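You operate a simulated robot arm through the tools that you are given. There is no shell and no other tool. Be economical: measure what you need, move in short steps, check, and stop when the job is done.

You are at the controls of a simulated robot arm. One attempt, no reset.

## Task
Take the gold check heart box on the top deck of the blue trolley and put it away on the fourth shelf from the bottom of the birch display rack. Then take the pink-footed clear vial and leave it on the middle shelf of the pale wood bench. Then open the drawer under the winder, take the bobbin with green top on the top of the pale wood bench and put it away in the inside of the drawer under the winder, then shut the winder. Keep to this order. Set down upright: pink-footed clear vial, bobbin with green top.

It is judged by the outcome, as a careful person would: the job done as asked, and still so three seconds after it is handed in. It fails if anything else is knocked over, pushed out of place, dropped, spilled or broken.

## Robot
A 7-joint arm with a fingered hand on a trunk, on a base that drives. Base frame: it is fixed to the floor where the robot stands at the start and does not move with it; the origin is under the middle of the robot, x ahead of it, y to its left, z up; the surface under the hand at the start is at about z = 0.74. Readings come in m, degrees, newtons and seconds.
Its first joint turns from -166.0 to 166.0 degrees. Places, roughly: bobbin with green top [-3.5, 0.25, 1]; drawer under the winder [-7.3, -5.3, 0.8]; fourth shelf of the birch display rack [-4.2, -5, 1.3]; inside of the drawer under the winder [-7.4, -5.3, 0.7]; middle shelf of the pale wood bench [-4.2, -0.2, 0.5]; pink-footed clear vial [-4, 0.25, 1]. Payload 4.7 kg.
The tool frame sits at the grasp point between the pads (the TCP): z along the fingers, y along the line on which they close. The tips reach 0.036 m beyond it. Largest opening 0.12 m; the body of the gripper starts 0.042 m behind the TCP. The gripper is a hand of 5 fingers: y runs from the thumb to the fingers, the wrist lies at [-0.018, -0.122, -0.21] in the tool frame, and closing takes about 1.5 s.
Orientation is told as [roll, pitch, yaw] about the base's x, y, z axes, in that order, counted from this pose: with the fingers straight down and the wrist toward the robot, the tool's x, y and z point along [0, 1, 0], [1, 0, 0] and [0, 0, -1] of the base frame.

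## Interface
- The arm moves only by the tool nudge_tool. Its argument "plan" is one flat list of numbers, 7 for each row, row after row: the shift along the base's x, y, z in units of 300 mm (1.0 is 300 mm), then the turn, a rotation vector about the base's x, y, z in units of 120 degrees (1.0 is 120 degrees), then the opening, from 0 (shut) to 1 (fully open). In form: [x, y, z, wx, wy, wz, gripper, x, y, z, wx, wy, wz, gripper, ...]. A call has 1 to 20 rows; each row is the pose to reach, as a shift and turn from the pose commanded when the call began. A call with a number of a shift or a turn outside -1 to 1 is refused whole. Each row takes 0.2 s and may step no farther than 0.05 m and 8.6 degrees from the row before; otherwise, or with a gripper value out of range, the whole call is refused. A pose out of reach is approached as far as the arm can. The call stops where the force on the tool passes 40 N (or 10 N more than at its start, if that is more) or the arm is blocked; 0.2 s more then pass. The fingers move at their own pace (about 0.045 m/s each) and stop on an object; they squeeze with about 31 N. The grip force told is the motor's: it shows also when the fingers shut on nothing. Time passes only in rows, and 0.2 s behind the last, so rows that repeat a pose let the fingers close. The reply holds the time, the measured pose of the TCP, the force on the tool along the base axes, the opening and the grip force, in the units named above and with some noise, with the torque about the TCP (base axes, N m) and any sound that the robot's microphone picked up.
- Cameras (640 x 400 px; columns grow to the right, rows downward): "scene" is now at [-0.2365, 0.0898, 1.2403]; the picture's right is [0.11, -0.99, 0.00], its down [-0.31, -0.03, -0.95] and it looks along [0.95, 0.11, -0.31] (base axes); focal length 284 px, centre (320, 200). "wrist" rides on the gripper at [0.073, -0.091, -0.143] in the tool frame; the picture's right is [-0.80, 0.28, -0.53], its down [-0.53, -0.73, 0.42] and it looks along [-0.27, 0.62, 0.74] (tool axes); focal length 234 px, centre (320, 200). There is no depth. A picture from a camera that has moved, and an enlarged one, comes with that camera's place and axes in the base frame and with its lens.
- get_image(camera): a new picture of that camera. No time passes.
- drive_base(legs): drives the robot by 1 to 6 legs, each [ahead, turn to the left] in m and degrees, along the robot's own axes; the way and the turn of a leg run together, so that a leg with both is an arc; at most 1.5 m and 180 degrees a leg. The arm and the cameras ride along, it lands a little off, and it stops where it bumps. It gives what a move gives.
- hand_shape(shape): the hand has 5 fingers and takes this shape, open, in about a second: jaw (thumb against the fingers, like two jaws); tri (thumb and two fingers); tip (a fingertip pinch); poke (one finger out to press); point (the index stretched); flat (the hand flat); cup (the hand cupped); fist (a fist). The gripper value then closes the fingers along that shape, each until it touches; the sizes above hold for jaw. It gives what a move gives, with no picture.
- turn_head(pan, tilt): turns the head with the scene camera to pan (to the left, within 143 degrees either way) and tilt (down, from -29 to 69), counted from straight ahead of the robot. It gives what a move gives.
- close_up(camera, box): a new picture of the part [left, top, right, bottom] of that camera's present view, enlarged. No time passes.
- sign_off(): hands the job in; it is judged then, once.

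Go step by step. Nothing tells you exact positions but the pictures and the camera data: compare them with the known pose of the tool, close in by small moves and look again before you grip or let go. The budget is 165 turns and 108 pictures, counting those below and the enlarged ones. Unless the task says otherwise, let go and move clear before handing in.

The tools are called after "Emit:" as name(argument=value, ...) on one line, values as JSON. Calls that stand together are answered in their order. nudge_tool: Moves the arm, as the interface text tells. Its arguments: {"type":"object","properties":{"plan":{"type":"array"}},"required":["plan"]} The other tools are called the same way: hand_shape (shape) gives the hand a shape; drive_base (legs) drives the base; turn_head (pan, tilt) turns the head that bears the scene camera; get_image (camera) takes a picture; close_up (camera, box) takes an enlarged picture of a part of a camera's view; sign_off () hands the job in.

At the start:

```text
time: 0.0
tool_pos: [0.8071, 0.2273, 0.9699]
tool_rot: [0.0, 0.0, 0.0]
ft_force: [0.2, 0.1, 0.3]
moment: [0.0, 0.04, -0.02]
finger_gap: 0.1196
gripper_force: 0.0
shape: jaw
robot x, y, heading: [0.0009, 0.0023, 0.3]
head pan, tilt: [6.4, 18.0]
```

scene: 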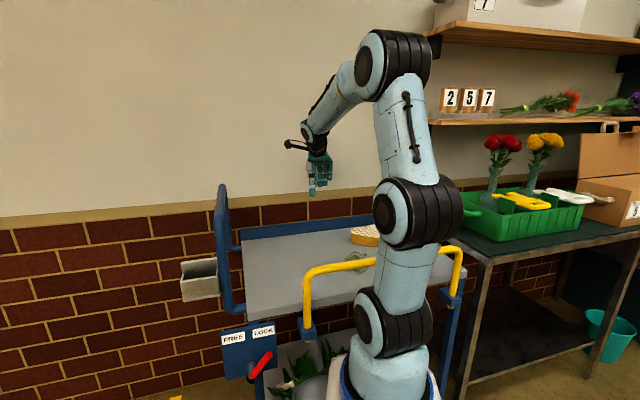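
wrist: 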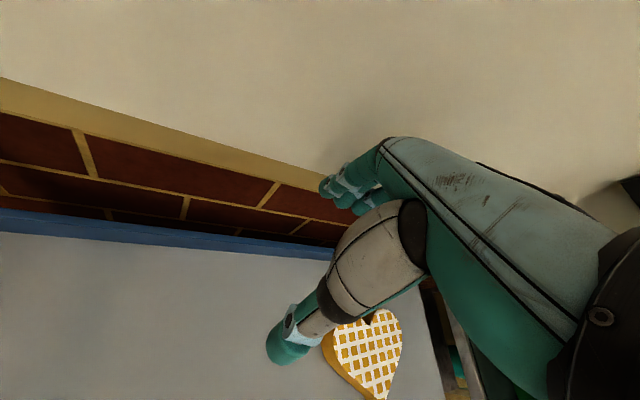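

The trolley is in front of me with the heart box near (0.79, 0.02), partly hidden by the arm. I'll shift the hand back a little and to the right so the wrist camera can see the box better.

Emit:
nudge_tool(plan=[-0.13, 0, 0, 0, 0, 0, 1, -0.26, 0, 0, 0, 0, 0, 1, -0.39, 0, 0, 0, 0, 0, 1, -0.5, 0, 0, 0, 0, 0, 1])

Emit:
get_image(camera="wrist")

Emit:
get_image(camera="scene")

```text
time: 1.0
tool_pos: [0.6571, 0.2272, 0.9684]
tool_rot: [-0.1, 0.2, 0.0]
ft_force: [-0.1, -0.2, -0.7]
moment: [0.03, 0.03, 0.0]
finger_gap: 0.1198
gripper_force: 0.0
shape: jaw
robot x, y, heading: [-0.0014, -0.0001, 0.1]
head pan, tilt: [6.4, 18.0]
```

```text
105 pictures are left
camera wrist: at [0.5637, 0.3015, 1.1117], right [0.28, -0.8, 0.53], down [-0.73, -0.53, -0.42], along [0.62, -0.27, -0.74], focal length 234 px, centre (320, 200)
```

wrist: 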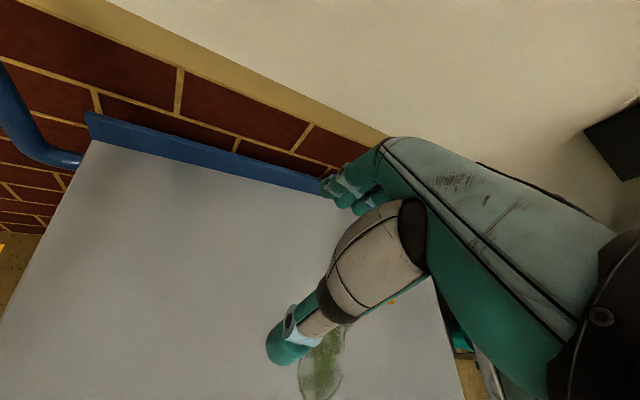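

```text
104 pictures are left
camera scene: at [-0.2363, 0.0898, 1.2403], right [0.11, -0.99, 0.0], down [-0.31, -0.03, -0.95], along [0.95, 0.11, -0.31], focal length 284 px, centre (320, 200)
```

scene: 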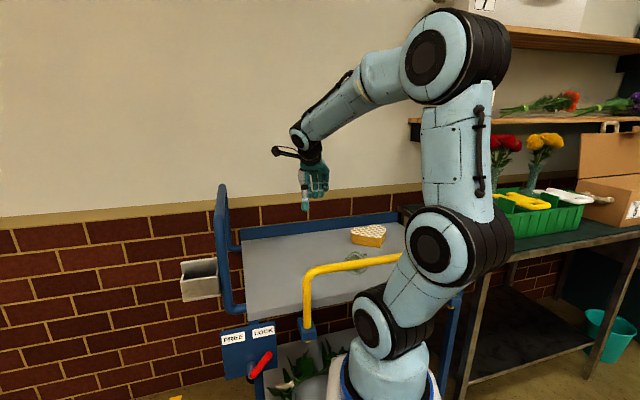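

The heart box is now clear of the arm in the scene view, and there's a transparent greenish object in front of it. I'll enlarge that part.

Emit:
close_up(camera="scene", box=[300, 200, 460, 300])

```text
4.00 times, centred on (380, 250) of scene
camera zoom: at [-0.2363, 0.0898, 1.2403], right [0.11, -0.99, 0.0], down [-0.31, -0.03, -0.95], along [0.95, 0.11, -0.31], focal length 1135 px, centre (80, 0)
```

zoom: 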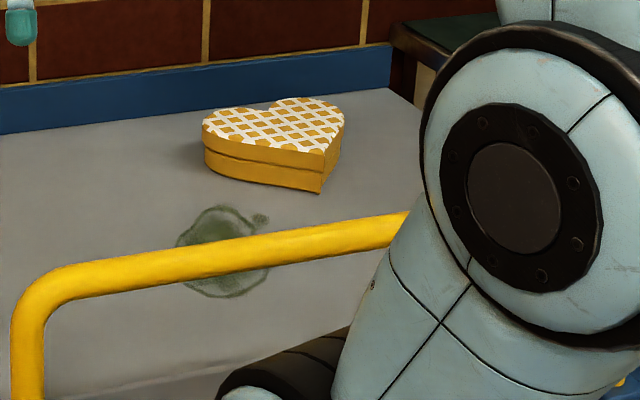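

The greenish mark is flat, so it can't be knocked over. The heart looks about 0.13 m wide and 0.04 m tall. I'll move the hand so the wrist camera looks straight down on it.

Emit:
nudge_tool(plan=[0.06, -0.12, 0.05, 0, 0, 0, 1, 0.12, -0.24, 0.1, 0, 0, 0, 1, 0.18, -0.36, 0.15, 0, 0, 0, 1, 0.24, -0.48, 0.2, 0, 0, 0, 1, 0.3, -0.6, 0.2, 0, 0, 0, 1, 0.36, -0.72, 0.2, 0, 0, 0, 1, 0.42, -0.84, 0.2, 0, 0, 0, 1, 0.48, -0.95, 0.2, 0, 0, 0, 1])

Emit:
get_image(camera="wrist")

```text
time: 2.8
tool_pos: [0.7992, -0.0555, 1.0311]
tool_rot: [-0.1, 0.1, 0.0]
ft_force: [0.5, -0.5, 0.3]
moment: [-0.03, 0.0, -0.02]
finger_gap: 0.1198
gripper_force: 0.0
shape: jaw
robot x, y, heading: [-0.0022, 0.0009, -0.0]
head pan, tilt: [6.4, 18.0]
```

```text
102 pictures are left
camera wrist: at [0.7083, 0.0164, 1.173], right [0.28, -0.8, 0.53], down [-0.73, -0.53, -0.43], along [0.62, -0.27, -0.74], focal length 234 px, centre (320, 200)
```

wrist: 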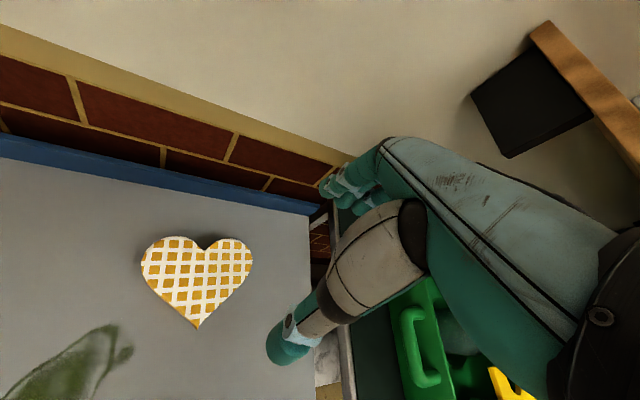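

From above, the heart spans about 0.107 m from tip to notch, 0.123 m from tip to lobes and 0.148 m across. The axis is about 26° off x, with the tip nearest me. It barely fits the jaw, so I'll see what the other hand shapes look like.

Emit:
hand_shape(shape="tip")

Emit:
get_image(camera="wrist")

Emit:
close_up(camera="scene", box=[280, 80, 520, 230])

```text
time: 3.7
tool_pos: [0.7999, -0.0567, 1.0297]
tool_rot: [0.0, 0.1, 0.1]
ft_force: [0.0, 0.9, 0.4]
moment: [-0.01, 0.0, 0.03]
finger_gap: 0.1197
gripper_force: 0.2
shape: tip
robot x, y, heading: [-0.003, -0.0006, 0.0]
head pan, tilt: [6.4, 18.0]
```

```text
101 pictures are left
camera wrist: at [0.7084, 0.0166, 1.1726], right [0.28, -0.8, 0.53], down [-0.73, -0.53, -0.42], along [0.62, -0.27, -0.74], focal length 234 px, centre (320, 200)
```

wrist: 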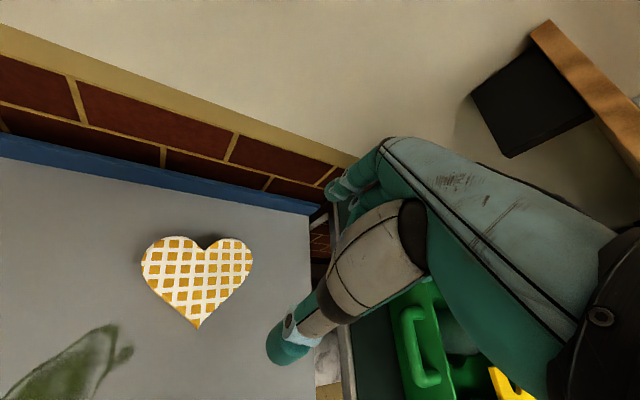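

```text
2.67 times, centred on (400, 155) of scene
camera zoom: at [-0.2365, 0.0897, 1.2403], right [0.11, -0.99, 0.0], down [-0.31, -0.03, -0.95], along [0.95, 0.11, -0.31], focal length 757 px, centre (107, 320)
```

zoom: 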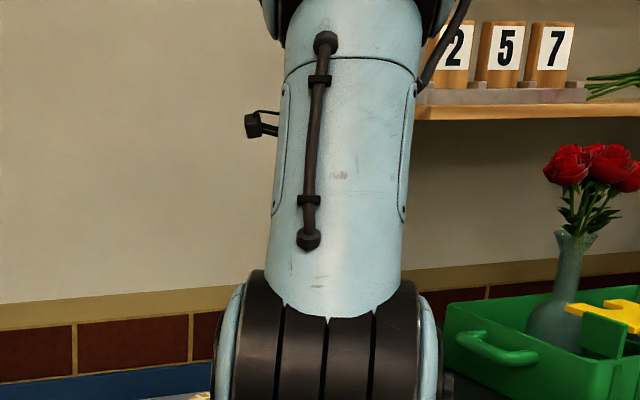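

The tip shape leaves just thumb and index extended, still with 0.12 m of opening. I'll grip across the left lobe, index in the notch and thumb on the near-left side, which is a span of about 0.08 m. First I'll yaw −19° and move above it.

Emit:
nudge_tool(plan=[0, 0.12, 0, 0, 0, -0.055, 1, -0.01, 0.24, 0, 0, 0, -0.11, 1, -0.02, 0.346, 0, 0, 0, -0.158, 1, -0.02, 0.346, -0.15, 0, 0, -0.158, 0.92, -0.02, 0.346, -0.3, 0, 0, -0.158, 0.92, -0.02, 0.346, -0.45, 0, 0, -0.158, 0.92, -0.02, 0.346, -0.5, 0, 0, -0.158, 0.92])

Emit:
get_image(camera="wrist")

Emit:
close_up(camera="scene", box=[280, 140, 440, 280])

```text
time: 5.3
tool_pos: [0.7961, 0.0468, 0.8797]
tool_rot: [0.0, 0.0, -19.0]
ft_force: [-1.4, -0.3, 0.6]
moment: [-0.01, -0.01, -0.01]
finger_gap: 0.1105
gripper_force: 0.0
shape: tip
robot x, y, heading: [-0.0028, -0.0001, 0.1]
head pan, tilt: [6.4, 18.0]
```

```text
99 pictures are left
camera wrist: at [0.7315, 0.1456, 1.0238], right [0.0, -0.85, 0.52], down [-0.87, -0.26, -0.43], along [0.5, -0.45, -0.74], focal length 234 px, centre (320, 200)
```

wrist: 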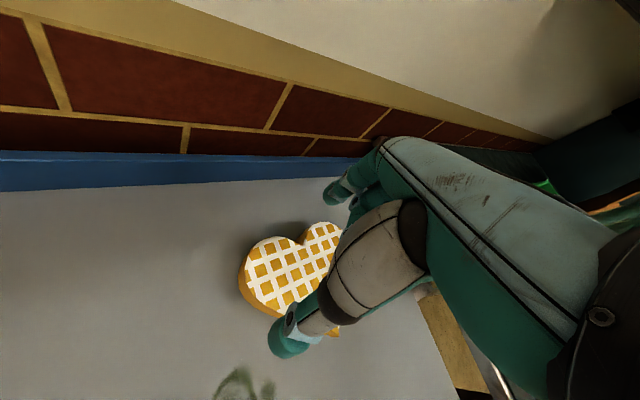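

```text
2.86 times, centred on (360, 210) of scene
camera zoom: at [-0.2366, 0.0897, 1.2403], right [0.11, -0.99, 0.0], down [-0.31, -0.03, -0.95], along [0.95, 0.11, -0.31], focal length 811 px, centre (206, 171)
```

zoom: 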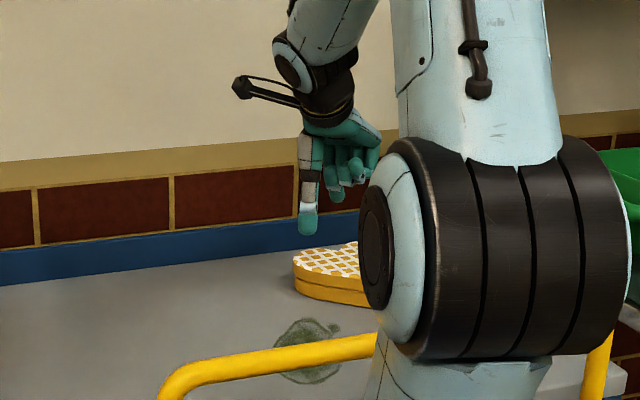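

The thumb and index straddle the left lobe, with the index lined up just behind the notch. I'll descend to z≈0.785 in small steps.

Emit:
nudge_tool(plan=[0, 0.012, -0.1, 0, 0, 0, 0.92, 0, 0.012, -0.18, 0, 0, 0, 0.92, 0, 0.012, -0.25, 0, 0, 0, 0.92, 0, 0.012, -0.31, 0, 0, 0, 0.92])

Emit:
get_image(camera="wrist")

Emit:
close_up(camera="scene", box=[280, 140, 440, 280])

```text
time: 6.3
tool_pos: [0.7928, 0.0499, 0.7854]
tool_rot: [0.0, 0.0, -19.0]
ft_force: [0.1, -0.2, -0.1]
moment: [0.01, 0.0, 0.01]
finger_gap: 0.1105
gripper_force: 0.0
shape: tip
robot x, y, heading: [0.0018, -0.004, -0.1]
head pan, tilt: [6.4, 18.0]
```

```text
97 pictures are left
camera wrist: at [0.7297, 0.1487, 0.9292], right [0.0, -0.85, 0.53], down [-0.87, -0.26, -0.43], along [0.5, -0.45, -0.74], focal length 234 px, centre (320, 200)
```

wrist: 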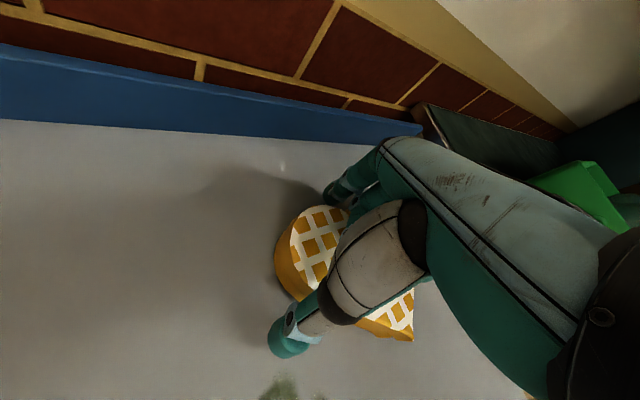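

```text
2.86 times, centred on (360, 210) of scene
camera zoom: at [-0.2366, 0.0897, 1.2403], right [0.11, -0.99, 0.0], down [-0.31, -0.03, -0.95], along [0.95, 0.11, -0.31], focal length 811 px, centre (206, 171)
```

zoom: 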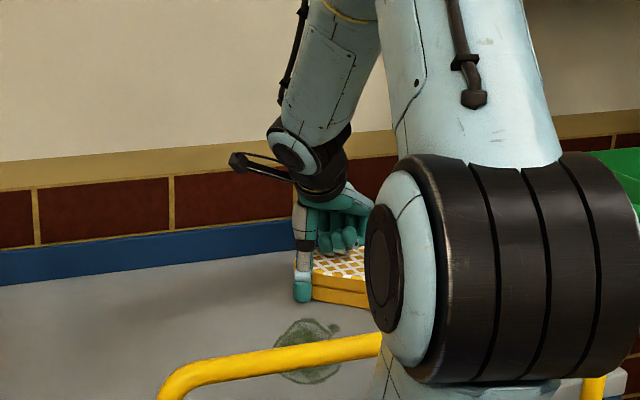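

Nothing touched on the way down, and the fingers are either side of the lobe. Closing now.

Emit:
nudge_tool(plan=[0, 0, 0, 0, 0, 0, 0.7, 0, 0, 0, 0, 0, 0, 0.5, 0, 0, 0, 0, 0, 0, 0.3, 0, 0, 0, 0, 0, 0, 0, 0, 0, 0, 0, 0, 0, 0, 0, 0, 0, 0, 0, 0, 0, 0, 0, 0, 0, 0, 0, 0, 0, 0, 0, 0, 0, 0, 0])

Emit:
get_image(camera="wrist")

```text
time: 8.1
tool_pos: [0.7931, 0.049, 0.7851]
tool_rot: [0.0, 0.0, -19.1]
ft_force: [-1.1, -0.4, -0.3]
moment: [0.02, 0.01, 0.01]
finger_gap: 0.0164
gripper_force: 31.4
shape: tip
robot x, y, heading: [-0.0014, -0.0004, -0.2]
head pan, tilt: [6.4, 18.0]
```

```text
95 pictures are left
camera wrist: at [0.7297, 0.1486, 0.9291], right [0.0, -0.85, 0.53], down [-0.87, -0.27, -0.42], along [0.5, -0.45, -0.74], focal length 234 px, centre (320, 200)
```

wrist: 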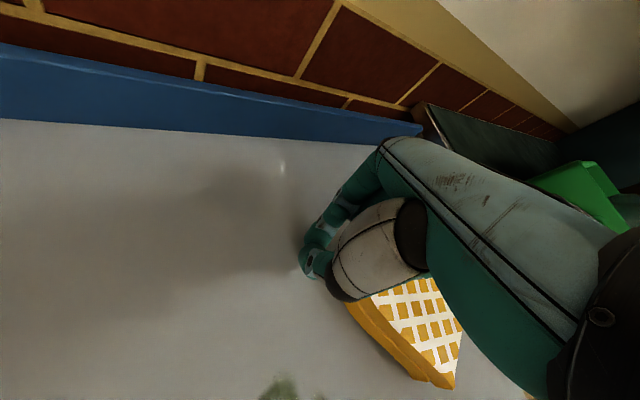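

The heart squeezed out sideways toward −y and is still flat on the deck. I'll open, rise and look again. Next time I'll use a line from the notch to the middle of the near-left side.

Emit:
nudge_tool(plan=[0, 0.05, 0, 0, 0, 0, 0.2, 0, 0.05, 0.05, 0, 0, 0, 0.5, 0, 0.05, 0.15, 0, 0, 0, 1, 0, 0.05, 0.3, 0, 0, 0, 1, 0, 0.05, 0.45, 0, 0, 0, 1, 0, -0.1, 0.6, 0, 0, 0, 1, 0, -0.25, 0.7, 0, 0, 0, 1, 0, -0.38, 0.78, 0, 0, 0.07, 1, 0, -0.48, 0.8, 0, 0, 0.14, 1])

Emit:
get_image(camera="wrist")

```text
refused: row 6 steps farther than a row can; nothing moved
```

```text
94 pictures are left
camera wrist: at [0.7297, 0.1486, 0.9291], right [0.0, -0.85, 0.53], down [-0.87, -0.27, -0.42], along [0.5, -0.45, -0.74], focal length 234 px, centre (320, 200)
```

wrist: 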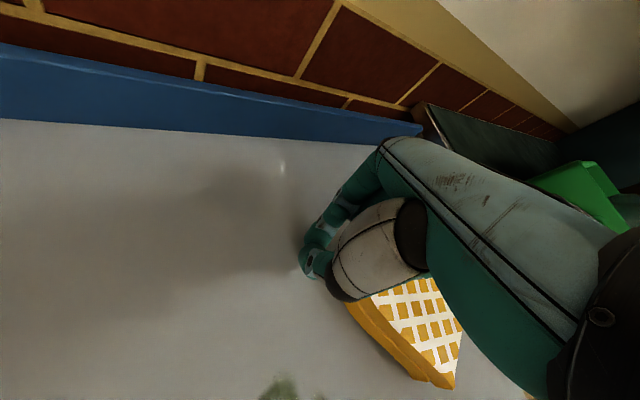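

One step was too long, so I'll resend it with shorter ones.

Emit:
nudge_tool(plan=[0, 0.05, 0, 0, 0, 0, 0.2, 0, 0.05, 0.05, 0, 0, 0, 0.5, 0, 0.05, 0.15, 0, 0, 0, 1, 0, 0.05, 0.3, 0, 0, 0, 1, 0, 0.05, 0.45, 0, 0, 0, 1, 0, -0.05, 0.55, 0, 0, 0, 1, 0, -0.15, 0.65, 0, 0, 0, 1, 0, -0.28, 0.72, 0, 0, 0.06, 1, 0, -0.4, 0.78, 0, 0, 0.12, 1, 0, -0.53, 0.8, 0, 0, 0.158, 1])

Emit:
get_image(camera="wrist")

```text
time: 10.3
tool_pos: [0.7953, -0.1091, 1.0272]
tool_rot: [0.1, -0.1, 0.0]
ft_force: [-0.4, 0.8, 0.9]
moment: [-0.03, 0.0, 0.02]
finger_gap: 0.12
gripper_force: 0.0
shape: tip
robot x, y, heading: [0.0015, 0.0023, 0.1]
head pan, tilt: [6.4, 18.0]
```

```text
93 pictures are left
camera wrist: at [0.7013, -0.0361, 1.1716], right [0.28, -0.8, 0.52], down [-0.73, -0.53, -0.43], along [0.62, -0.27, -0.74], focal length 234 px, centre (320, 200)
```

wrist: 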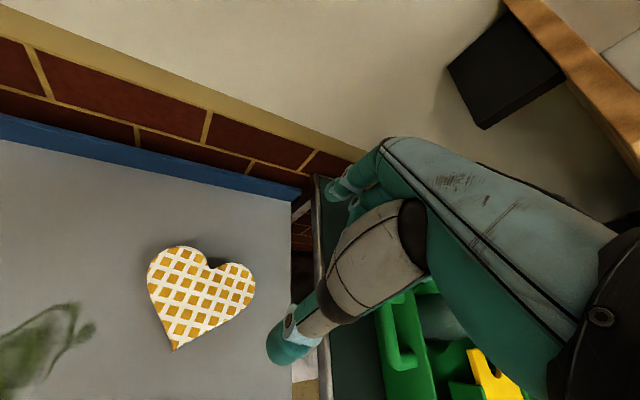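

The heart is now near (0.76, −0.05), turned so its axis is only about 6° off x. The notch is at (0.797, −0.057) and the near-left side is around (0.725, −0.03). I'll yaw −24° and centre at (0.763, −0.039).

Emit:
nudge_tool(plan=[-0.03, 0.08, 0, 0, 0, -0.065, 1, -0.07, 0.16, 0, 0, 0, -0.13, 1, -0.107, 0.233, -0.08, 0, 0, -0.2, 1, -0.107, 0.233, -0.23, 0, 0, -0.2, 1, -0.107, 0.233, -0.38, 0, 0, -0.2, 1, -0.107, 0.233, -0.52, 0, 0, -0.2, 1])

Emit:
get_image(camera="wrist")

```text
time: 11.7
tool_pos: [0.7598, -0.0397, 0.8687]
tool_rot: [0.0, -0.1, -23.9]
ft_force: [-0.1, 0.3, 0.1]
moment: [0.04, -0.03, -0.01]
finger_gap: 0.1197
gripper_force: 0.1
shape: tip
robot x, y, heading: [-0.003, -0.0034, -0.1]
head pan, tilt: [6.4, 18.0]
```

```text
92 pictures are left
camera wrist: at [0.7054, 0.0647, 1.0122], right [-0.07, -0.85, 0.53], down [-0.88, -0.19, -0.43], along [0.46, -0.5, -0.74], focal length 234 px, centre (320, 200)
```

wrist: 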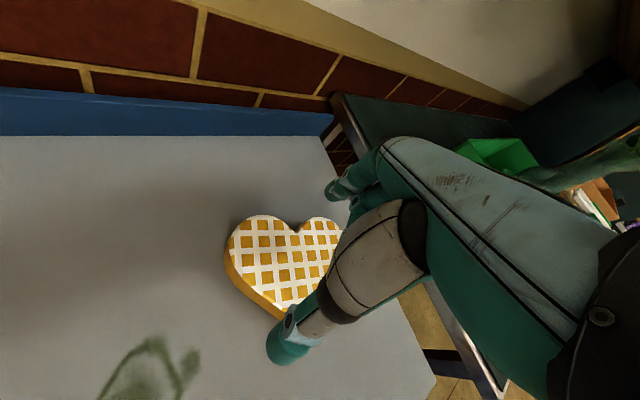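

The alignment looks good. I'll shift by a few millimetres, descend and close.

Emit:
nudge_tool(plan=[0.012, 0.01, -0.1, 0, 0, 0, 1, 0.012, 0.01, -0.2, 0, 0, 0, 1, 0.012, 0.01, -0.29, 0, 0, 0, 1, 0.012, 0.01, -0.29, 0, 0, 0, 1])

Emit:
get_image(camera="wrist")

```text
time: 12.7
tool_pos: [0.7658, -0.0369, 0.7816]
tool_rot: [0.0, -0.1, -24.0]
ft_force: [0.3, 0.1, 0.5]
moment: [0.02, -0.01, 0.03]
finger_gap: 0.1198
gripper_force: 0.0
shape: tip
robot x, y, heading: [-0.0002, -0.0019, 0.1]
head pan, tilt: [6.4, 18.0]
```

```text
91 pictures are left
camera wrist: at [0.7106, 0.0674, 0.9258], right [-0.07, -0.85, 0.52], down [-0.89, -0.19, -0.42], along [0.46, -0.5, -0.74], focal length 234 px, centre (320, 200)
```

wrist: 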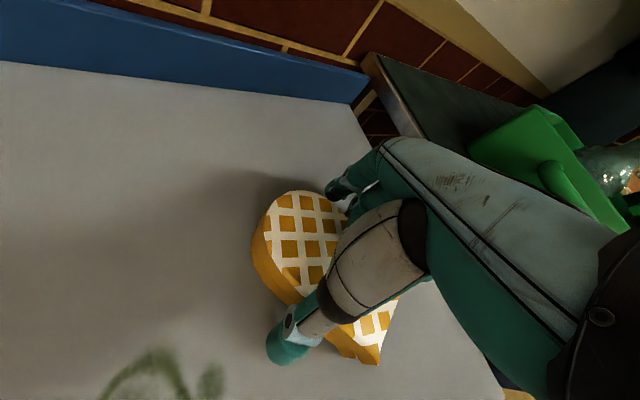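

Emit:
nudge_tool(plan=[0, 0, 0, 0, 0, 0, 0.7, 0, 0, 0, 0, 0, 0, 0.65, 0, 0, 0, 0, 0, 0, 0.6, 0, 0, 0, 0, 0, 0, 0.55, 0, 0, 0, 0, 0, 0, 0.5, 0, 0, 0, 0, 0, 0, 0.5])

Emit:
get_image(camera="wrist")

```text
time: 14.1
tool_pos: [0.7655, -0.0364, 0.7814]
tool_rot: [0.1, 0.1, -24.0]
ft_force: [0.7, -0.3, -0.1]
moment: [0.02, 0.0, -0.01]
finger_gap: 0.0908
gripper_force: 30.6
shape: tip
robot x, y, heading: [-0.0035, -0.0007, -0.1]
head pan, tilt: [6.4, 18.0]
```

```text
90 pictures are left
camera wrist: at [0.7106, 0.0674, 0.9258], right [-0.07, -0.85, 0.53], down [-0.89, -0.19, -0.42], along [0.46, -0.5, -0.74], focal length 234 px, centre (320, 200)
```

wrist: 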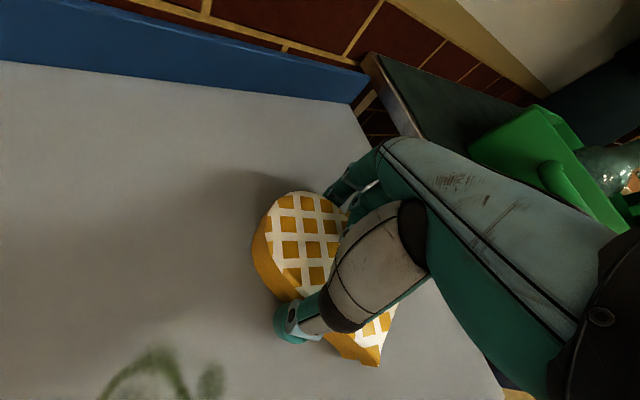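

Gripped, holding at 0.091 m. I'll lift gently and check.

Emit:
nudge_tool(plan=[0, 0, 0, 0, 0, 0, 0.3, 0, 0, 0.03, 0, 0, 0, 0.3, 0, 0, 0.07, 0, 0, 0, 0.3, 0, 0, 0.12, 0, 0, 0, 0.3, 0, 0, 0.2, 0, 0, 0, 0.3])

Emit:
get_image(camera="wrist")

Emit:
close_up(camera="scene", box=[280, 140, 440, 280])

```text
time: 15.3
tool_pos: [0.7651, -0.0374, 0.842]
tool_rot: [0.0, 0.0, -24.0]
ft_force: [0.0, 0.5, -1.2]
moment: [0.01, 0.0, 0.01]
finger_gap: 0.091
gripper_force: 30.9
shape: tip
robot x, y, heading: [-0.0009, -0.0009, 0.0]
head pan, tilt: [6.4, 18.0]
```

```text
89 pictures are left
camera wrist: at [0.7117, 0.0667, 0.9864], right [-0.07, -0.85, 0.53], down [-0.89, -0.19, -0.42], along [0.46, -0.5, -0.74], focal length 234 px, centre (320, 200)
```

wrist: 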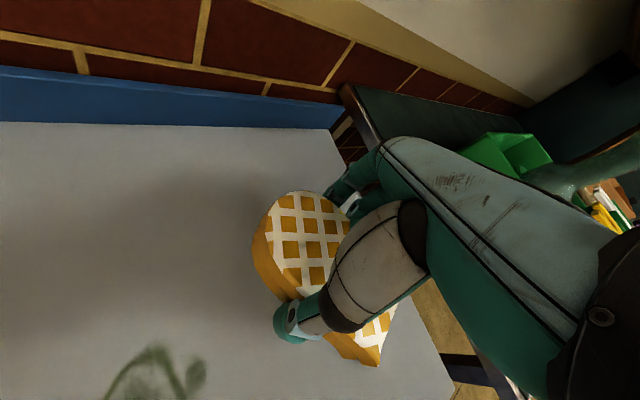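

```text
2.86 times, centred on (360, 210) of scene
camera zoom: at [-0.2364, 0.0897, 1.2403], right [0.11, -0.99, 0.0], down [-0.31, -0.03, -0.95], along [0.95, 0.11, -0.31], focal length 811 px, centre (206, 171)
```

zoom: 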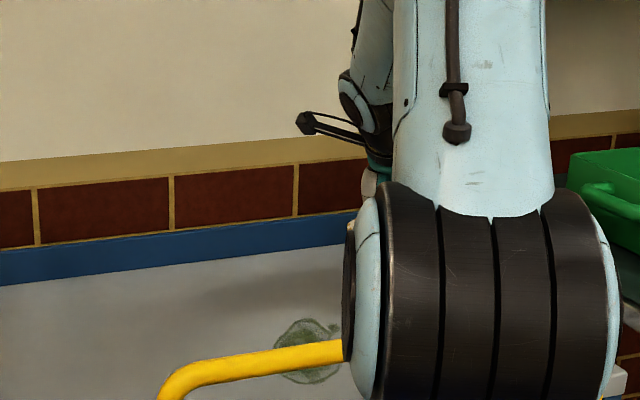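

The box is in hand, still level. I'll raise it well above the rail, draw it in toward the trunk for travelling and look around with the head.

Emit:
nudge_tool(plan=[0, 0, 0.15, 0, 0, 0, 0.3, 0, 0, 0.3, 0, 0, 0, 0.3, 0, 0, 0.45, 0, 0, 0, 0.3, 0, 0, 0.6, 0, 0, 0, 0.3, 0, 0, 0.75, 0, 0, 0, 0.3, 0, 0, 0.9, 0, 0, 0, 0.3, -0.15, 0, 0.95, 0, 0, 0, 0.3, -0.3, 0, 0.95, 0, 0, 0, 0.3, -0.45, 0, 0.95, 0, 0, 0, 0.3, -0.6, 0, 0.95, 0, 0, 0, 0.3, -0.75, 0, 0.95, 0, 0, 0, 0.3])

Emit:
turn_head(pan=143, tilt=15)

Emit:
get_image(camera="scene")

Emit:
turn_head(pan=-143, tilt=15)

Emit:
get_image(camera="scene")

```text
time: 17.7
tool_pos: [0.5403, -0.0366, 1.1263]
tool_rot: [0.0, 0.1, -24.1]
ft_force: [0.0, 0.5, -2.3]
moment: [0.09, 0.02, 0.0]
finger_gap: 0.0903
gripper_force: 31.0
shape: tip
robot x, y, heading: [0.0031, 0.003, 0.1]
head pan, tilt: [6.4, 18.0]
```

```text
time: 19.9
tool_pos: [0.541, -0.0358, 1.1282]
tool_rot: [0.0, 0.0, -24.0]
ft_force: [0.2, -0.4, -1.2]
moment: [0.01, 0.02, 0.04]
finger_gap: 0.0907
gripper_force: 31.1
shape: tip
robot x, y, heading: [0.0011, -0.0018, 0.0]
head pan, tilt: [143.0, 15.0]
```

```text
87 pictures are left
camera scene: at [-0.4038, 0.1356, 1.2451], right [0.6, 0.8, 0.0], down [0.21, -0.16, -0.97], along [-0.77, 0.58, -0.26], focal length 284 px, centre (320, 200)
```

scene: 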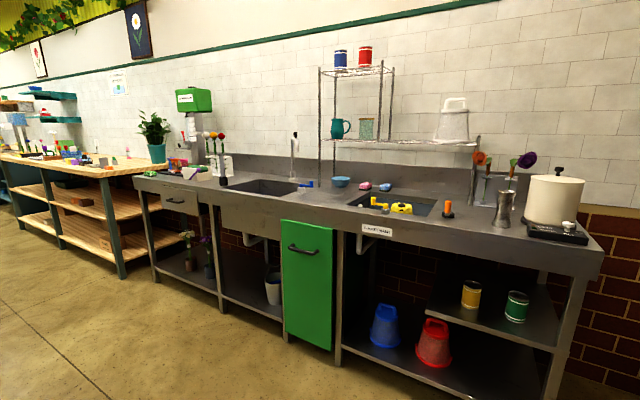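

```text
time: 23.8
tool_pos: [0.5413, -0.0361, 1.128]
tool_rot: [0.0, 0.0, -24.0]
ft_force: [-0.2, -0.1, -2.3]
moment: [0.02, 0.02, -0.01]
finger_gap: 0.0906
gripper_force: 31.2
shape: tip
robot x, y, heading: [0.0004, -0.0016, 0.0]
head pan, tilt: [-143.0, 15.0]
```

```text
86 pictures are left
camera scene: at [-0.4039, 0.0231, 1.2451], right [-0.6, 0.8, 0.0], down [0.21, 0.16, -0.97], along [-0.77, -0.58, -0.26], focal length 284 px, centre (320, 200)
```

scene: 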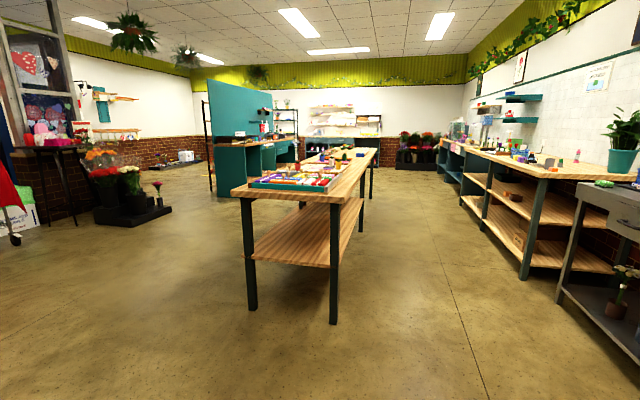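

The room runs off behind me, with a long table in the middle and a teal partition near where the rack should be. I'll back away from the trolley and turn right to see the aisle.

Emit:
drive_base(legs=[[-0.6, 0], [0, -95]])

Emit:
turn_head(pan=-15, tilt=12)

Emit:
get_image(camera="scene")

```text
time: 31.3
tool_pos: [-0.7019, -0.5364, 1.1276]
tool_rot: [0.0, 0.0, -119.3]
ft_force: [1.4, 1.1, -1.8]
moment: [-0.02, -0.06, -0.04]
finger_gap: 0.0899
gripper_force: 30.8
shape: tip
robot x, y, heading: [-0.6175, -0.0017, -95.3]
head pan, tilt: [-143.0, 15.0]
```

```text
time: 33.4
tool_pos: [-0.7023, -0.5368, 1.1277]
tool_rot: [0.1, 0.0, -119.3]
ft_force: [0.0, 0.0, -2.0]
moment: [0.0, -0.02, 0.01]
finger_gap: 0.09
gripper_force: 30.3
shape: tip
robot x, y, heading: [-0.6157, -0.0063, -95.2]
head pan, tilt: [-15.0, 12.0]
```

```text
85 pictures are left
camera scene: at [-0.5371, 0.2309, 1.25], right [-0.94, 0.35, 0.0], down [0.07, 0.2, -0.98], along [-0.34, -0.92, -0.21], focal length 284 px, centre (320, 200)
```

scene: 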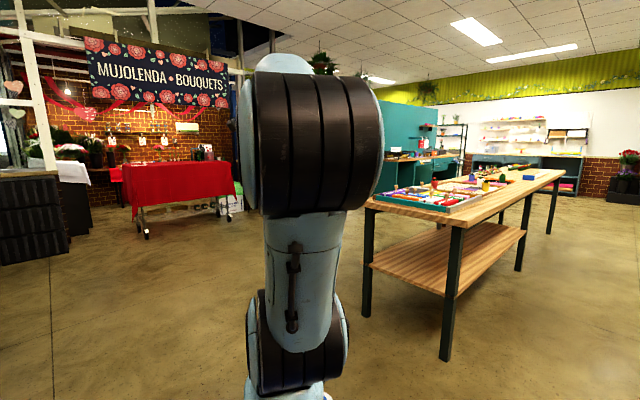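

The aisle straight ahead is clear. I'll go forward about 2.2 m past the table's end, then turn right toward the partition.

Emit:
drive_base(legs=[[1.1, 3], [1.1, 0], [0, -45]])

Emit:
turn_head(pan=20, tilt=10)

Emit:
get_image(camera="scene")

```text
time: 46.3
tool_pos: [-1.1481, -2.5246, 1.1273]
tool_rot: [0.0, -0.1, -160.7]
ft_force: [-0.4, -1.0, -1.0]
moment: [-0.03, -0.06, 0.0]
finger_gap: 0.0901
gripper_force: 31.2
shape: tip
robot x, y, heading: [-0.7279, -2.181, -137.0]
head pan, tilt: [-15.0, 12.0]
```

```text
time: 47.3
tool_pos: [-1.1471, -2.525, 1.1274]
tool_rot: [0.0, 0.1, -160.7]
ft_force: [0.6, -0.4, -2.0]
moment: [-0.06, -0.02, -0.02]
finger_gap: 0.0902
gripper_force: 30.3
shape: tip
robot x, y, heading: [-0.7262, -2.1771, -136.6]
head pan, tilt: [20.0, 10.0]
```

```text
84 pictures are left
camera scene: at [-0.4748, -2.0967, 1.2532], right [-0.89, 0.45, 0.0], down [0.08, 0.16, -0.98], along [-0.44, -0.88, -0.17], focal length 284 px, centre (320, 200)
```

scene: 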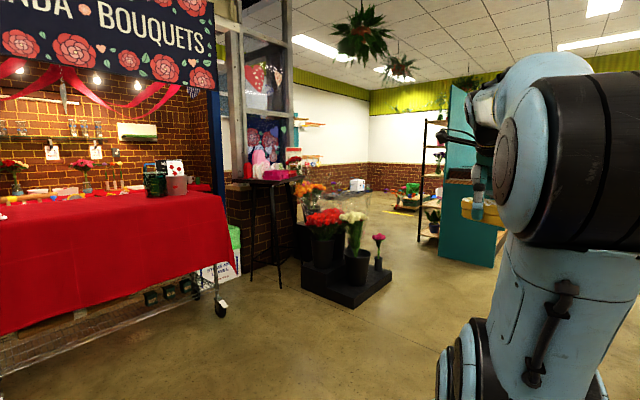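

I see the rack with black posts and wood shelves behind the teal partition, its front facing away from me. I'll steer between the flower stand and the partition, stopping first at about (−2.7, −3.4).

Emit:
drive_base(legs=[[0, -11.5], [1.2, 0], [1.1, 0], [0, 50]])

Emit:
turn_head(pan=-5, tilt=15)

Emit:
get_image(camera="scene")

```text
time: 61.7
tool_pos: [-2.84, -3.9103, 1.1274]
tool_rot: [0.0, -0.1, -122.9]
ft_force: [0.5, -0.3, -2.1]
moment: [-0.04, 0.02, -0.01]
finger_gap: 0.09
gripper_force: 30.8
shape: tip
robot x, y, heading: [-2.7248, -3.3788, -98.9]
head pan, tilt: [20.0, 10.0]
```

```text
time: 62.6
tool_pos: [-2.8412, -3.9097, 1.1273]
tool_rot: [0.0, 0.0, -122.8]
ft_force: [-0.7, 0.1, -1.4]
moment: [-0.03, 0.01, -0.01]
finger_gap: 0.09
gripper_force: 30.8
shape: tip
robot x, y, heading: [-2.7204, -3.3835, -98.9]
head pan, tilt: [-5.0, 15.0]
```

```text
83 pictures are left
camera scene: at [-2.6133, -3.1593, 1.2451], right [-0.97, 0.24, 0.0], down [0.06, 0.25, -0.97], along [-0.23, -0.94, -0.26], focal length 284 px, centre (320, 200)
```

scene: 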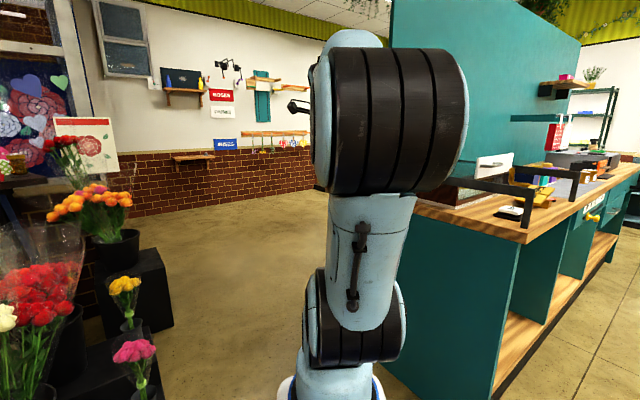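

The gap lies between the flower stand (x > −2.1) and the desk end (x < −3.3). I'll drive through the middle of it and then look right at the rack.

Emit:
drive_base(legs=[[0, 7], [1.1, 0], [1.0, 0]])

Emit:
turn_head(pan=-95, tilt=15)

Emit:
get_image(camera="scene")

```text
time: 73.6
tool_pos: [-2.8676, -6.021, 1.1283]
tool_rot: [0.0, 0.0, -116.2]
ft_force: [0.7, 0.5, -0.8]
moment: [-0.04, -0.03, 0.02]
finger_gap: 0.09
gripper_force: 31.0
shape: tip
robot x, y, heading: [-2.8113, -5.4837, -92.3]
head pan, tilt: [-5.0, 15.0]
```

```text
time: 75.3
tool_pos: [-2.8684, -6.0215, 1.1282]
tool_rot: [-0.2, 0.0, -116.2]
ft_force: [-1.0, -0.9, -1.7]
moment: [-0.02, -0.02, 0.01]
finger_gap: 0.0901
gripper_force: 30.7
shape: tip
robot x, y, heading: [-2.8135, -5.4857, -92.2]
head pan, tilt: [-95.0, 15.0]
```

```text
82 pictures are left
camera scene: at [-2.8105, -5.1456, 1.2451], right [0.13, 0.99, 0.0], down [0.26, -0.03, -0.97], along [-0.96, 0.12, -0.26], focal length 284 px, centre (320, 200)
```

scene: 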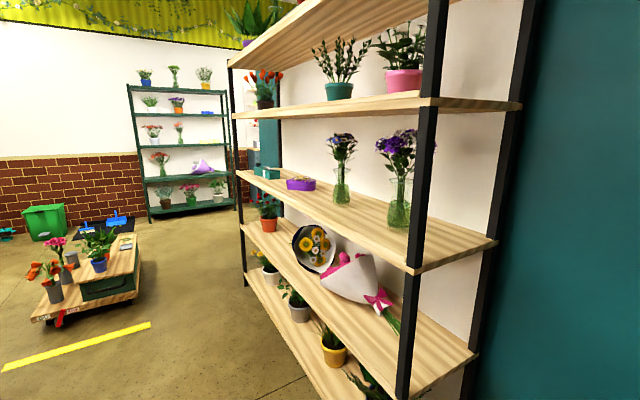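

The rack has five shelves, with the fourth at z≈1.29 and about 0.3 m of clearance. It's empty between the teal pot and the far red plant, around (−4.25, −5.17). I'll drive to about 0.9 m in front of that spot and face the rack.

Emit:
drive_base(legs=[[0, -57.3], [1.24, 0], [0, -98.8]])

Emit:
turn_head(pan=0, tilt=0)

Emit:
get_image(camera="scene")

Emit:
get_image(camera="wrist")

```text
time: 88.1
tool_pos: [-4.0452, -5.5743, 1.1274]
tool_rot: [0.1, 0.0, 89.1]
ft_force: [0.9, -0.6, -2.2]
moment: [-0.03, 0.05, -0.02]
finger_gap: 0.0898
gripper_force: 31.2
shape: tip
robot x, y, heading: [-3.8633, -6.0887, 113.3]
head pan, tilt: [-95.0, 15.0]
```

```text
time: 89.8
tool_pos: [-4.0452, -5.5741, 1.1277]
tool_rot: [0.0, 0.0, 89.1]
ft_force: [-0.2, 1.0, -1.2]
moment: [0.01, 0.07, -0.01]
finger_gap: 0.0898
gripper_force: 31.0
shape: tip
robot x, y, heading: [-3.8684, -6.0822, 113.1]
head pan, tilt: [0.0, 0.0]
```

```text
81 pictures are left
camera scene: at [-3.846, -6.3381, 1.2692], right [0.92, 0.39, 0.0], down [0.0, 0.0, -1.0], along [-0.39, 0.92, 0.0], focal length 284 px, centre (320, 200)
```

scene: 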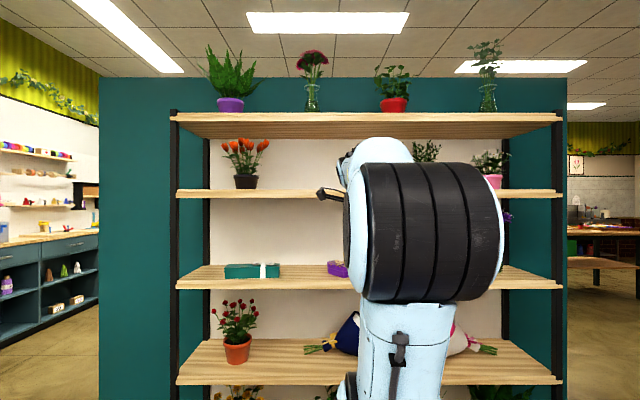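

```text
80 pictures are left
camera wrist: at [-4.1205, -5.6636, 1.2718], right [0.81, 0.27, 0.52], down [0.52, -0.74, -0.42], along [0.28, 0.62, -0.74], focal length 234 px, centre (320, 200)
```

wrist: 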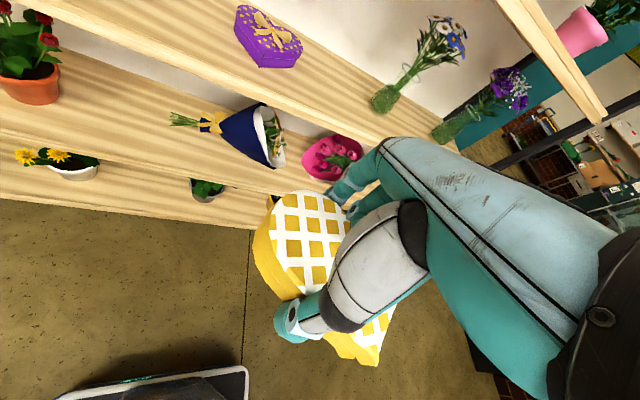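

The fourth shelf top sits at about z=1.317 and the shelf above at about 1.585. The bare stretch is right ahead. I'll raise the hand to z≈1.40 and turn it square to the rack, so the wrist can stay outside the front edge.

Emit:
nudge_tool(plan=[0, 0, 0.15, 0, 0, 0.04, 0.3, 0, 0, 0.3, 0, 0, 0.08, 0.3, 0, 0, 0.45, 0, 0, 0.12, 0.3, 0, 0, 0.6, 0, 0, 0.16, 0.3, 0, 0, 0.75, 0, 0, 0.187, 0.3, 0, 0, 0.91, 0, 0, 0.187, 0.3, 0, 0, 0.91, 0, 0, 0.187, 0.3])

Emit:
get_image(camera="scene")

Emit:
get_image(camera="wrist")

```text
time: 91.4
tool_pos: [-4.0451, -5.575, 1.4024]
tool_rot: [0.0, -0.2, 111.5]
ft_force: [0.3, -0.1, -1.6]
moment: [-0.03, 0.09, 0.0]
finger_gap: 0.0897
gripper_force: 30.9
shape: tip
robot x, y, heading: [-3.8691, -6.0833, 112.7]
head pan, tilt: [0.0, 0.0]
```

```text
79 pictures are left
camera scene: at [-3.8461, -6.3382, 1.2693], right [0.92, 0.39, 0.0], down [0.0, 0.0, -1.0], along [-0.39, 0.92, 0.0], focal length 284 px, centre (320, 200)
```

scene: 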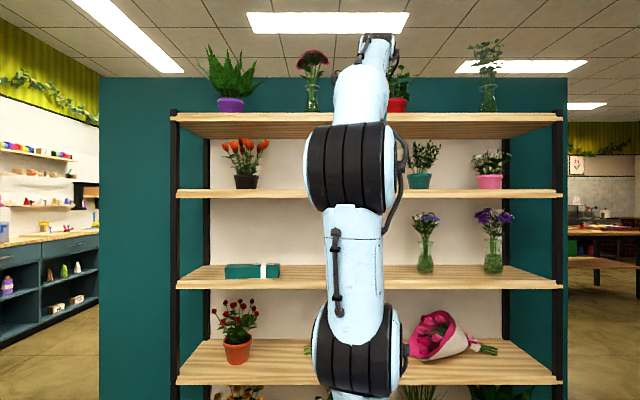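

```text
78 pictures are left
camera wrist: at [-4.0805, -5.6858, 1.5468], right [0.65, 0.56, 0.52], down [0.76, -0.49, -0.42], along [0.02, 0.67, -0.74], focal length 234 px, centre (320, 200)
```

wrist: 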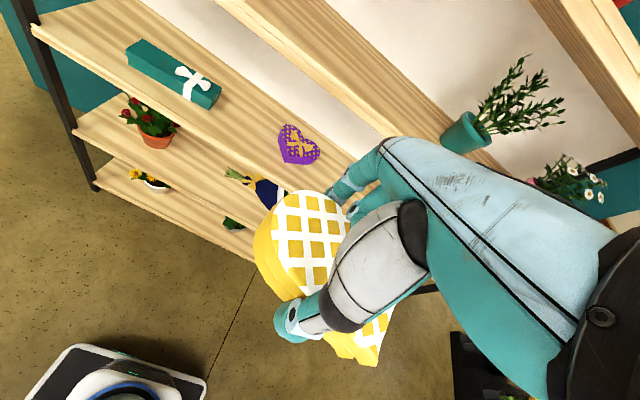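

Everything's clear so far. I'll drive 0.2 m closer, keeping the box short of the shelf edge, and re-measure the edge.

Emit:
drive_base(legs=[[0.2, 0]])

Emit:
get_image(camera="wrist")

Emit:
get_image(camera="scene")

```text
time: 93.0
tool_pos: [-4.1235, -5.392, 1.402]
tool_rot: [0.0, 0.0, 111.5]
ft_force: [0.4, 0.7, -1.8]
moment: [-0.01, 0.03, -0.03]
finger_gap: 0.0894
gripper_force: 31.5
shape: tip
robot x, y, heading: [-3.9484, -5.8965, 112.8]
head pan, tilt: [0.0, 0.0]
```

```text
77 pictures are left
camera wrist: at [-4.1584, -5.5022, 1.5464], right [0.65, 0.55, 0.52], down [0.76, -0.49, -0.42], along [0.02, 0.67, -0.74], focal length 234 px, centre (320, 200)
```

wrist: 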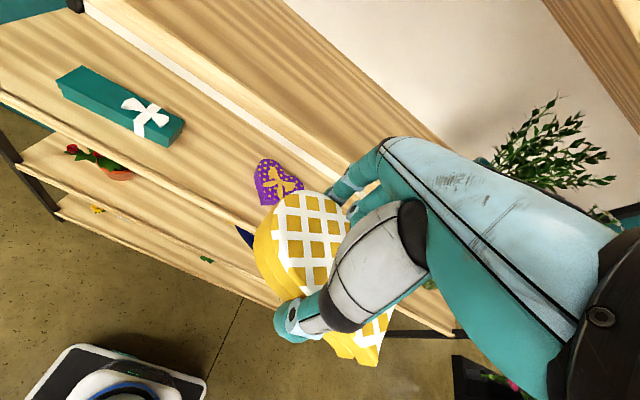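

```text
76 pictures are left
camera scene: at [-3.9242, -6.1548, 1.2693], right [0.92, 0.39, 0.0], down [0.0, 0.0, -1.0], along [-0.39, 0.92, 0.0], focal length 284 px, centre (320, 200)
```

scene: 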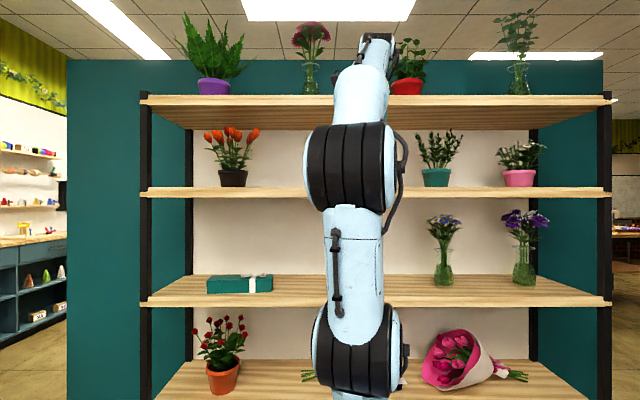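

Emit:
close_up(camera="wrist", box=[60, 0, 380, 200])

```text
2.00 times, centred on (220, 100) of wrist
camera zoom: at [-4.1584, -5.5022, 1.5464], right [0.65, 0.55, 0.52], down [0.76, -0.49, -0.42], along [0.02, 0.67, -0.74], focal length 468 px, centre (520, 400)
```

zoom: 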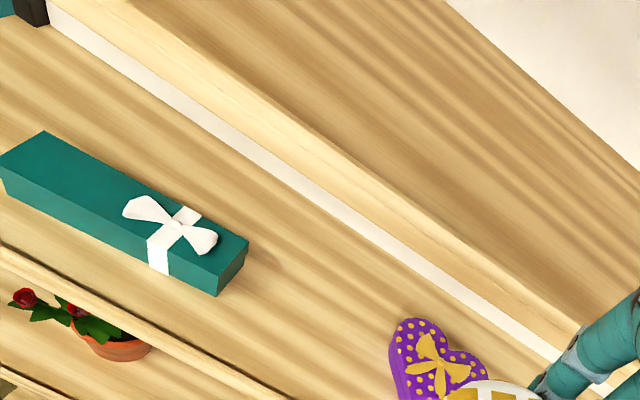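

The shelf's front edge is about 0.21 m past the tool, and the box bottom would clear the shelf by about 4 cm. I'll drive 0.15 m more and re-check.

Emit:
drive_base(legs=[[0.15, 0]])

Emit:
get_image(camera="wrist")

Emit:
get_image(camera="scene")

```text
time: 94.4
tool_pos: [-4.184, -5.2506, 1.4024]
tool_rot: [0.0, 0.0, 111.6]
ft_force: [-0.1, -0.6, -2.3]
moment: [-0.01, 0.03, 0.02]
finger_gap: 0.0896
gripper_force: 31.3
shape: tip
robot x, y, heading: [-4.005, -5.7663, 113.1]
head pan, tilt: [0.0, 0.0]
```

```text
74 pictures are left
camera wrist: at [-4.2188, -5.3632, 1.5464], right [0.64, 0.56, 0.52], down [0.76, -0.49, -0.42], along [0.02, 0.67, -0.74], focal length 234 px, centre (320, 200)
```

wrist: 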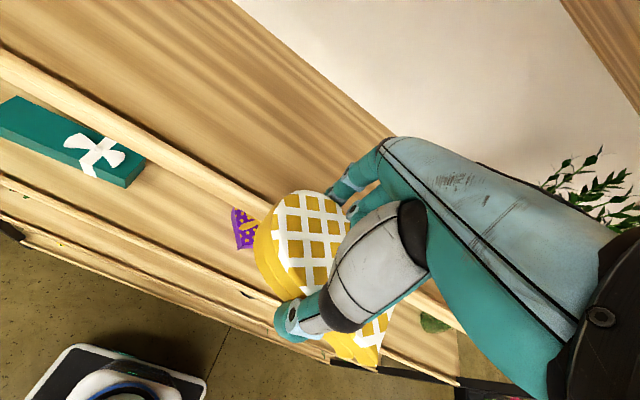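

```text
73 pictures are left
camera scene: at [-3.9831, -6.0152, 1.2692], right [0.92, 0.39, 0.0], down [0.0, 0.0, -1.0], along [-0.39, 0.92, 0.0], focal length 284 px, centre (320, 200)
```

scene: 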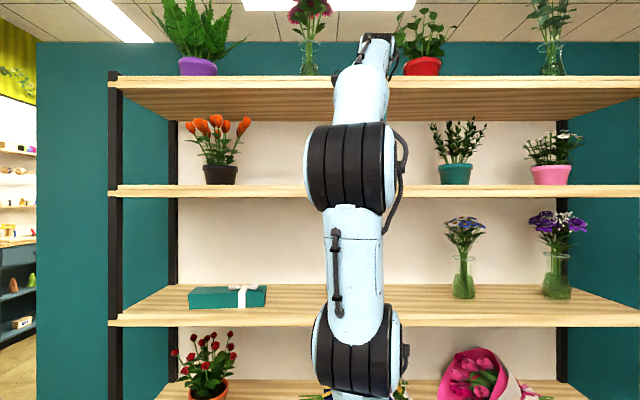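

The edge is about 0.06 m ahead of the tool. I'll slide the box in by 0.137 m with the arm, at z≈1.385.

Emit:
nudge_tool(plan=[-0.043, 0.106, -0.02, 0, 0, 0, 0.3, -0.086, 0.212, -0.04, 0, 0, 0, 0.3, -0.129, 0.318, -0.055, 0, 0, 0, 0.3, -0.172, 0.423, -0.055, 0, 0, 0, 0.3])

Emit:
get_image(camera="wrist")

Emit:
get_image(camera="scene")

```text
time: 95.4
tool_pos: [-4.2338, -5.136, 1.3851]
tool_rot: [0.1, 0.6, 111.5]
ft_force: [0.8, -0.5, -1.8]
moment: [-0.04, 0.06, -0.01]
finger_gap: 0.0897
gripper_force: 30.9
shape: tip
robot x, y, heading: [-4.0003, -5.7644, 113.0]
head pan, tilt: [0.0, 0.0]
```

```text
72 pictures are left
camera wrist: at [-4.2679, -5.246, 1.5304], right [0.64, 0.56, 0.52], down [0.76, -0.49, -0.42], along [0.02, 0.67, -0.74], focal length 234 px, centre (320, 200)
```

wrist: 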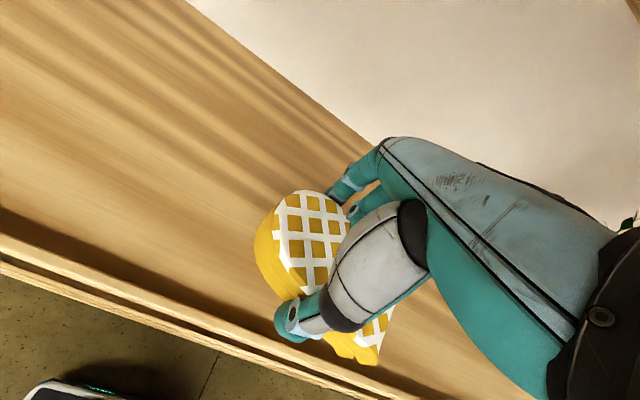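

```text
71 pictures are left
camera scene: at [-3.9808, -6.0215, 1.2682], right [0.92, 0.39, 0.0], down [0.0, 0.0, -1.0], along [-0.39, 0.92, 0.0], focal length 284 px, centre (320, 200)
```

scene: 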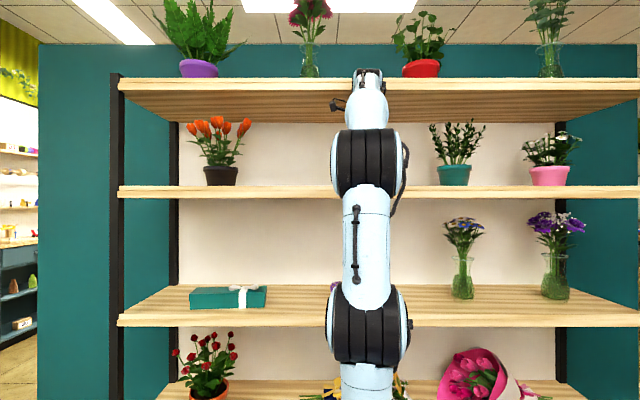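

The box is over the shelf with its tip about 1.5 cm inside the edge. I'll go 1.5 cm deeper and start lowering.

Emit:
nudge_tool(plan=[-0.02, 0.05, 0, 0, 0, 0, 0.3, -0.03, 0.075, -0.03, 0, 0, 0, 0.3, -0.03, 0.075, -0.06, 0, 0, 0, 0.3])

Emit:
get_image(camera="wrist")

```text
time: 96.4
tool_pos: [-4.2354, -5.1244, 1.3894]
tool_rot: [-0.3, -2.5, 111.4]
ft_force: [0.4, 0.7, -2.5]
moment: [-0.01, 0.04, 0.06]
finger_gap: 0.0901
gripper_force: 31.4
shape: tip
robot x, y, heading: [-4.0012, -5.768, 113.1]
head pan, tilt: [0.0, 0.0]
stopped in row 3: the arm was blocked; the commanded pose is now the measured one
```

```text
70 pictures are left
camera wrist: at [-4.2685, -5.2423, 1.5293], right [0.65, 0.53, 0.54], down [0.76, -0.47, -0.45], along [0.01, 0.71, -0.71], focal length 234 px, centre (320, 200)
```

wrist: 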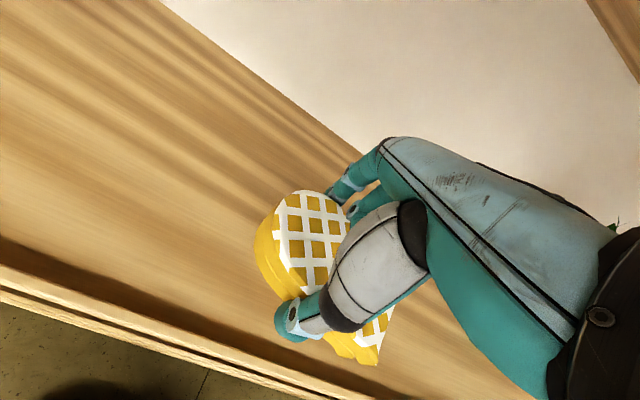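

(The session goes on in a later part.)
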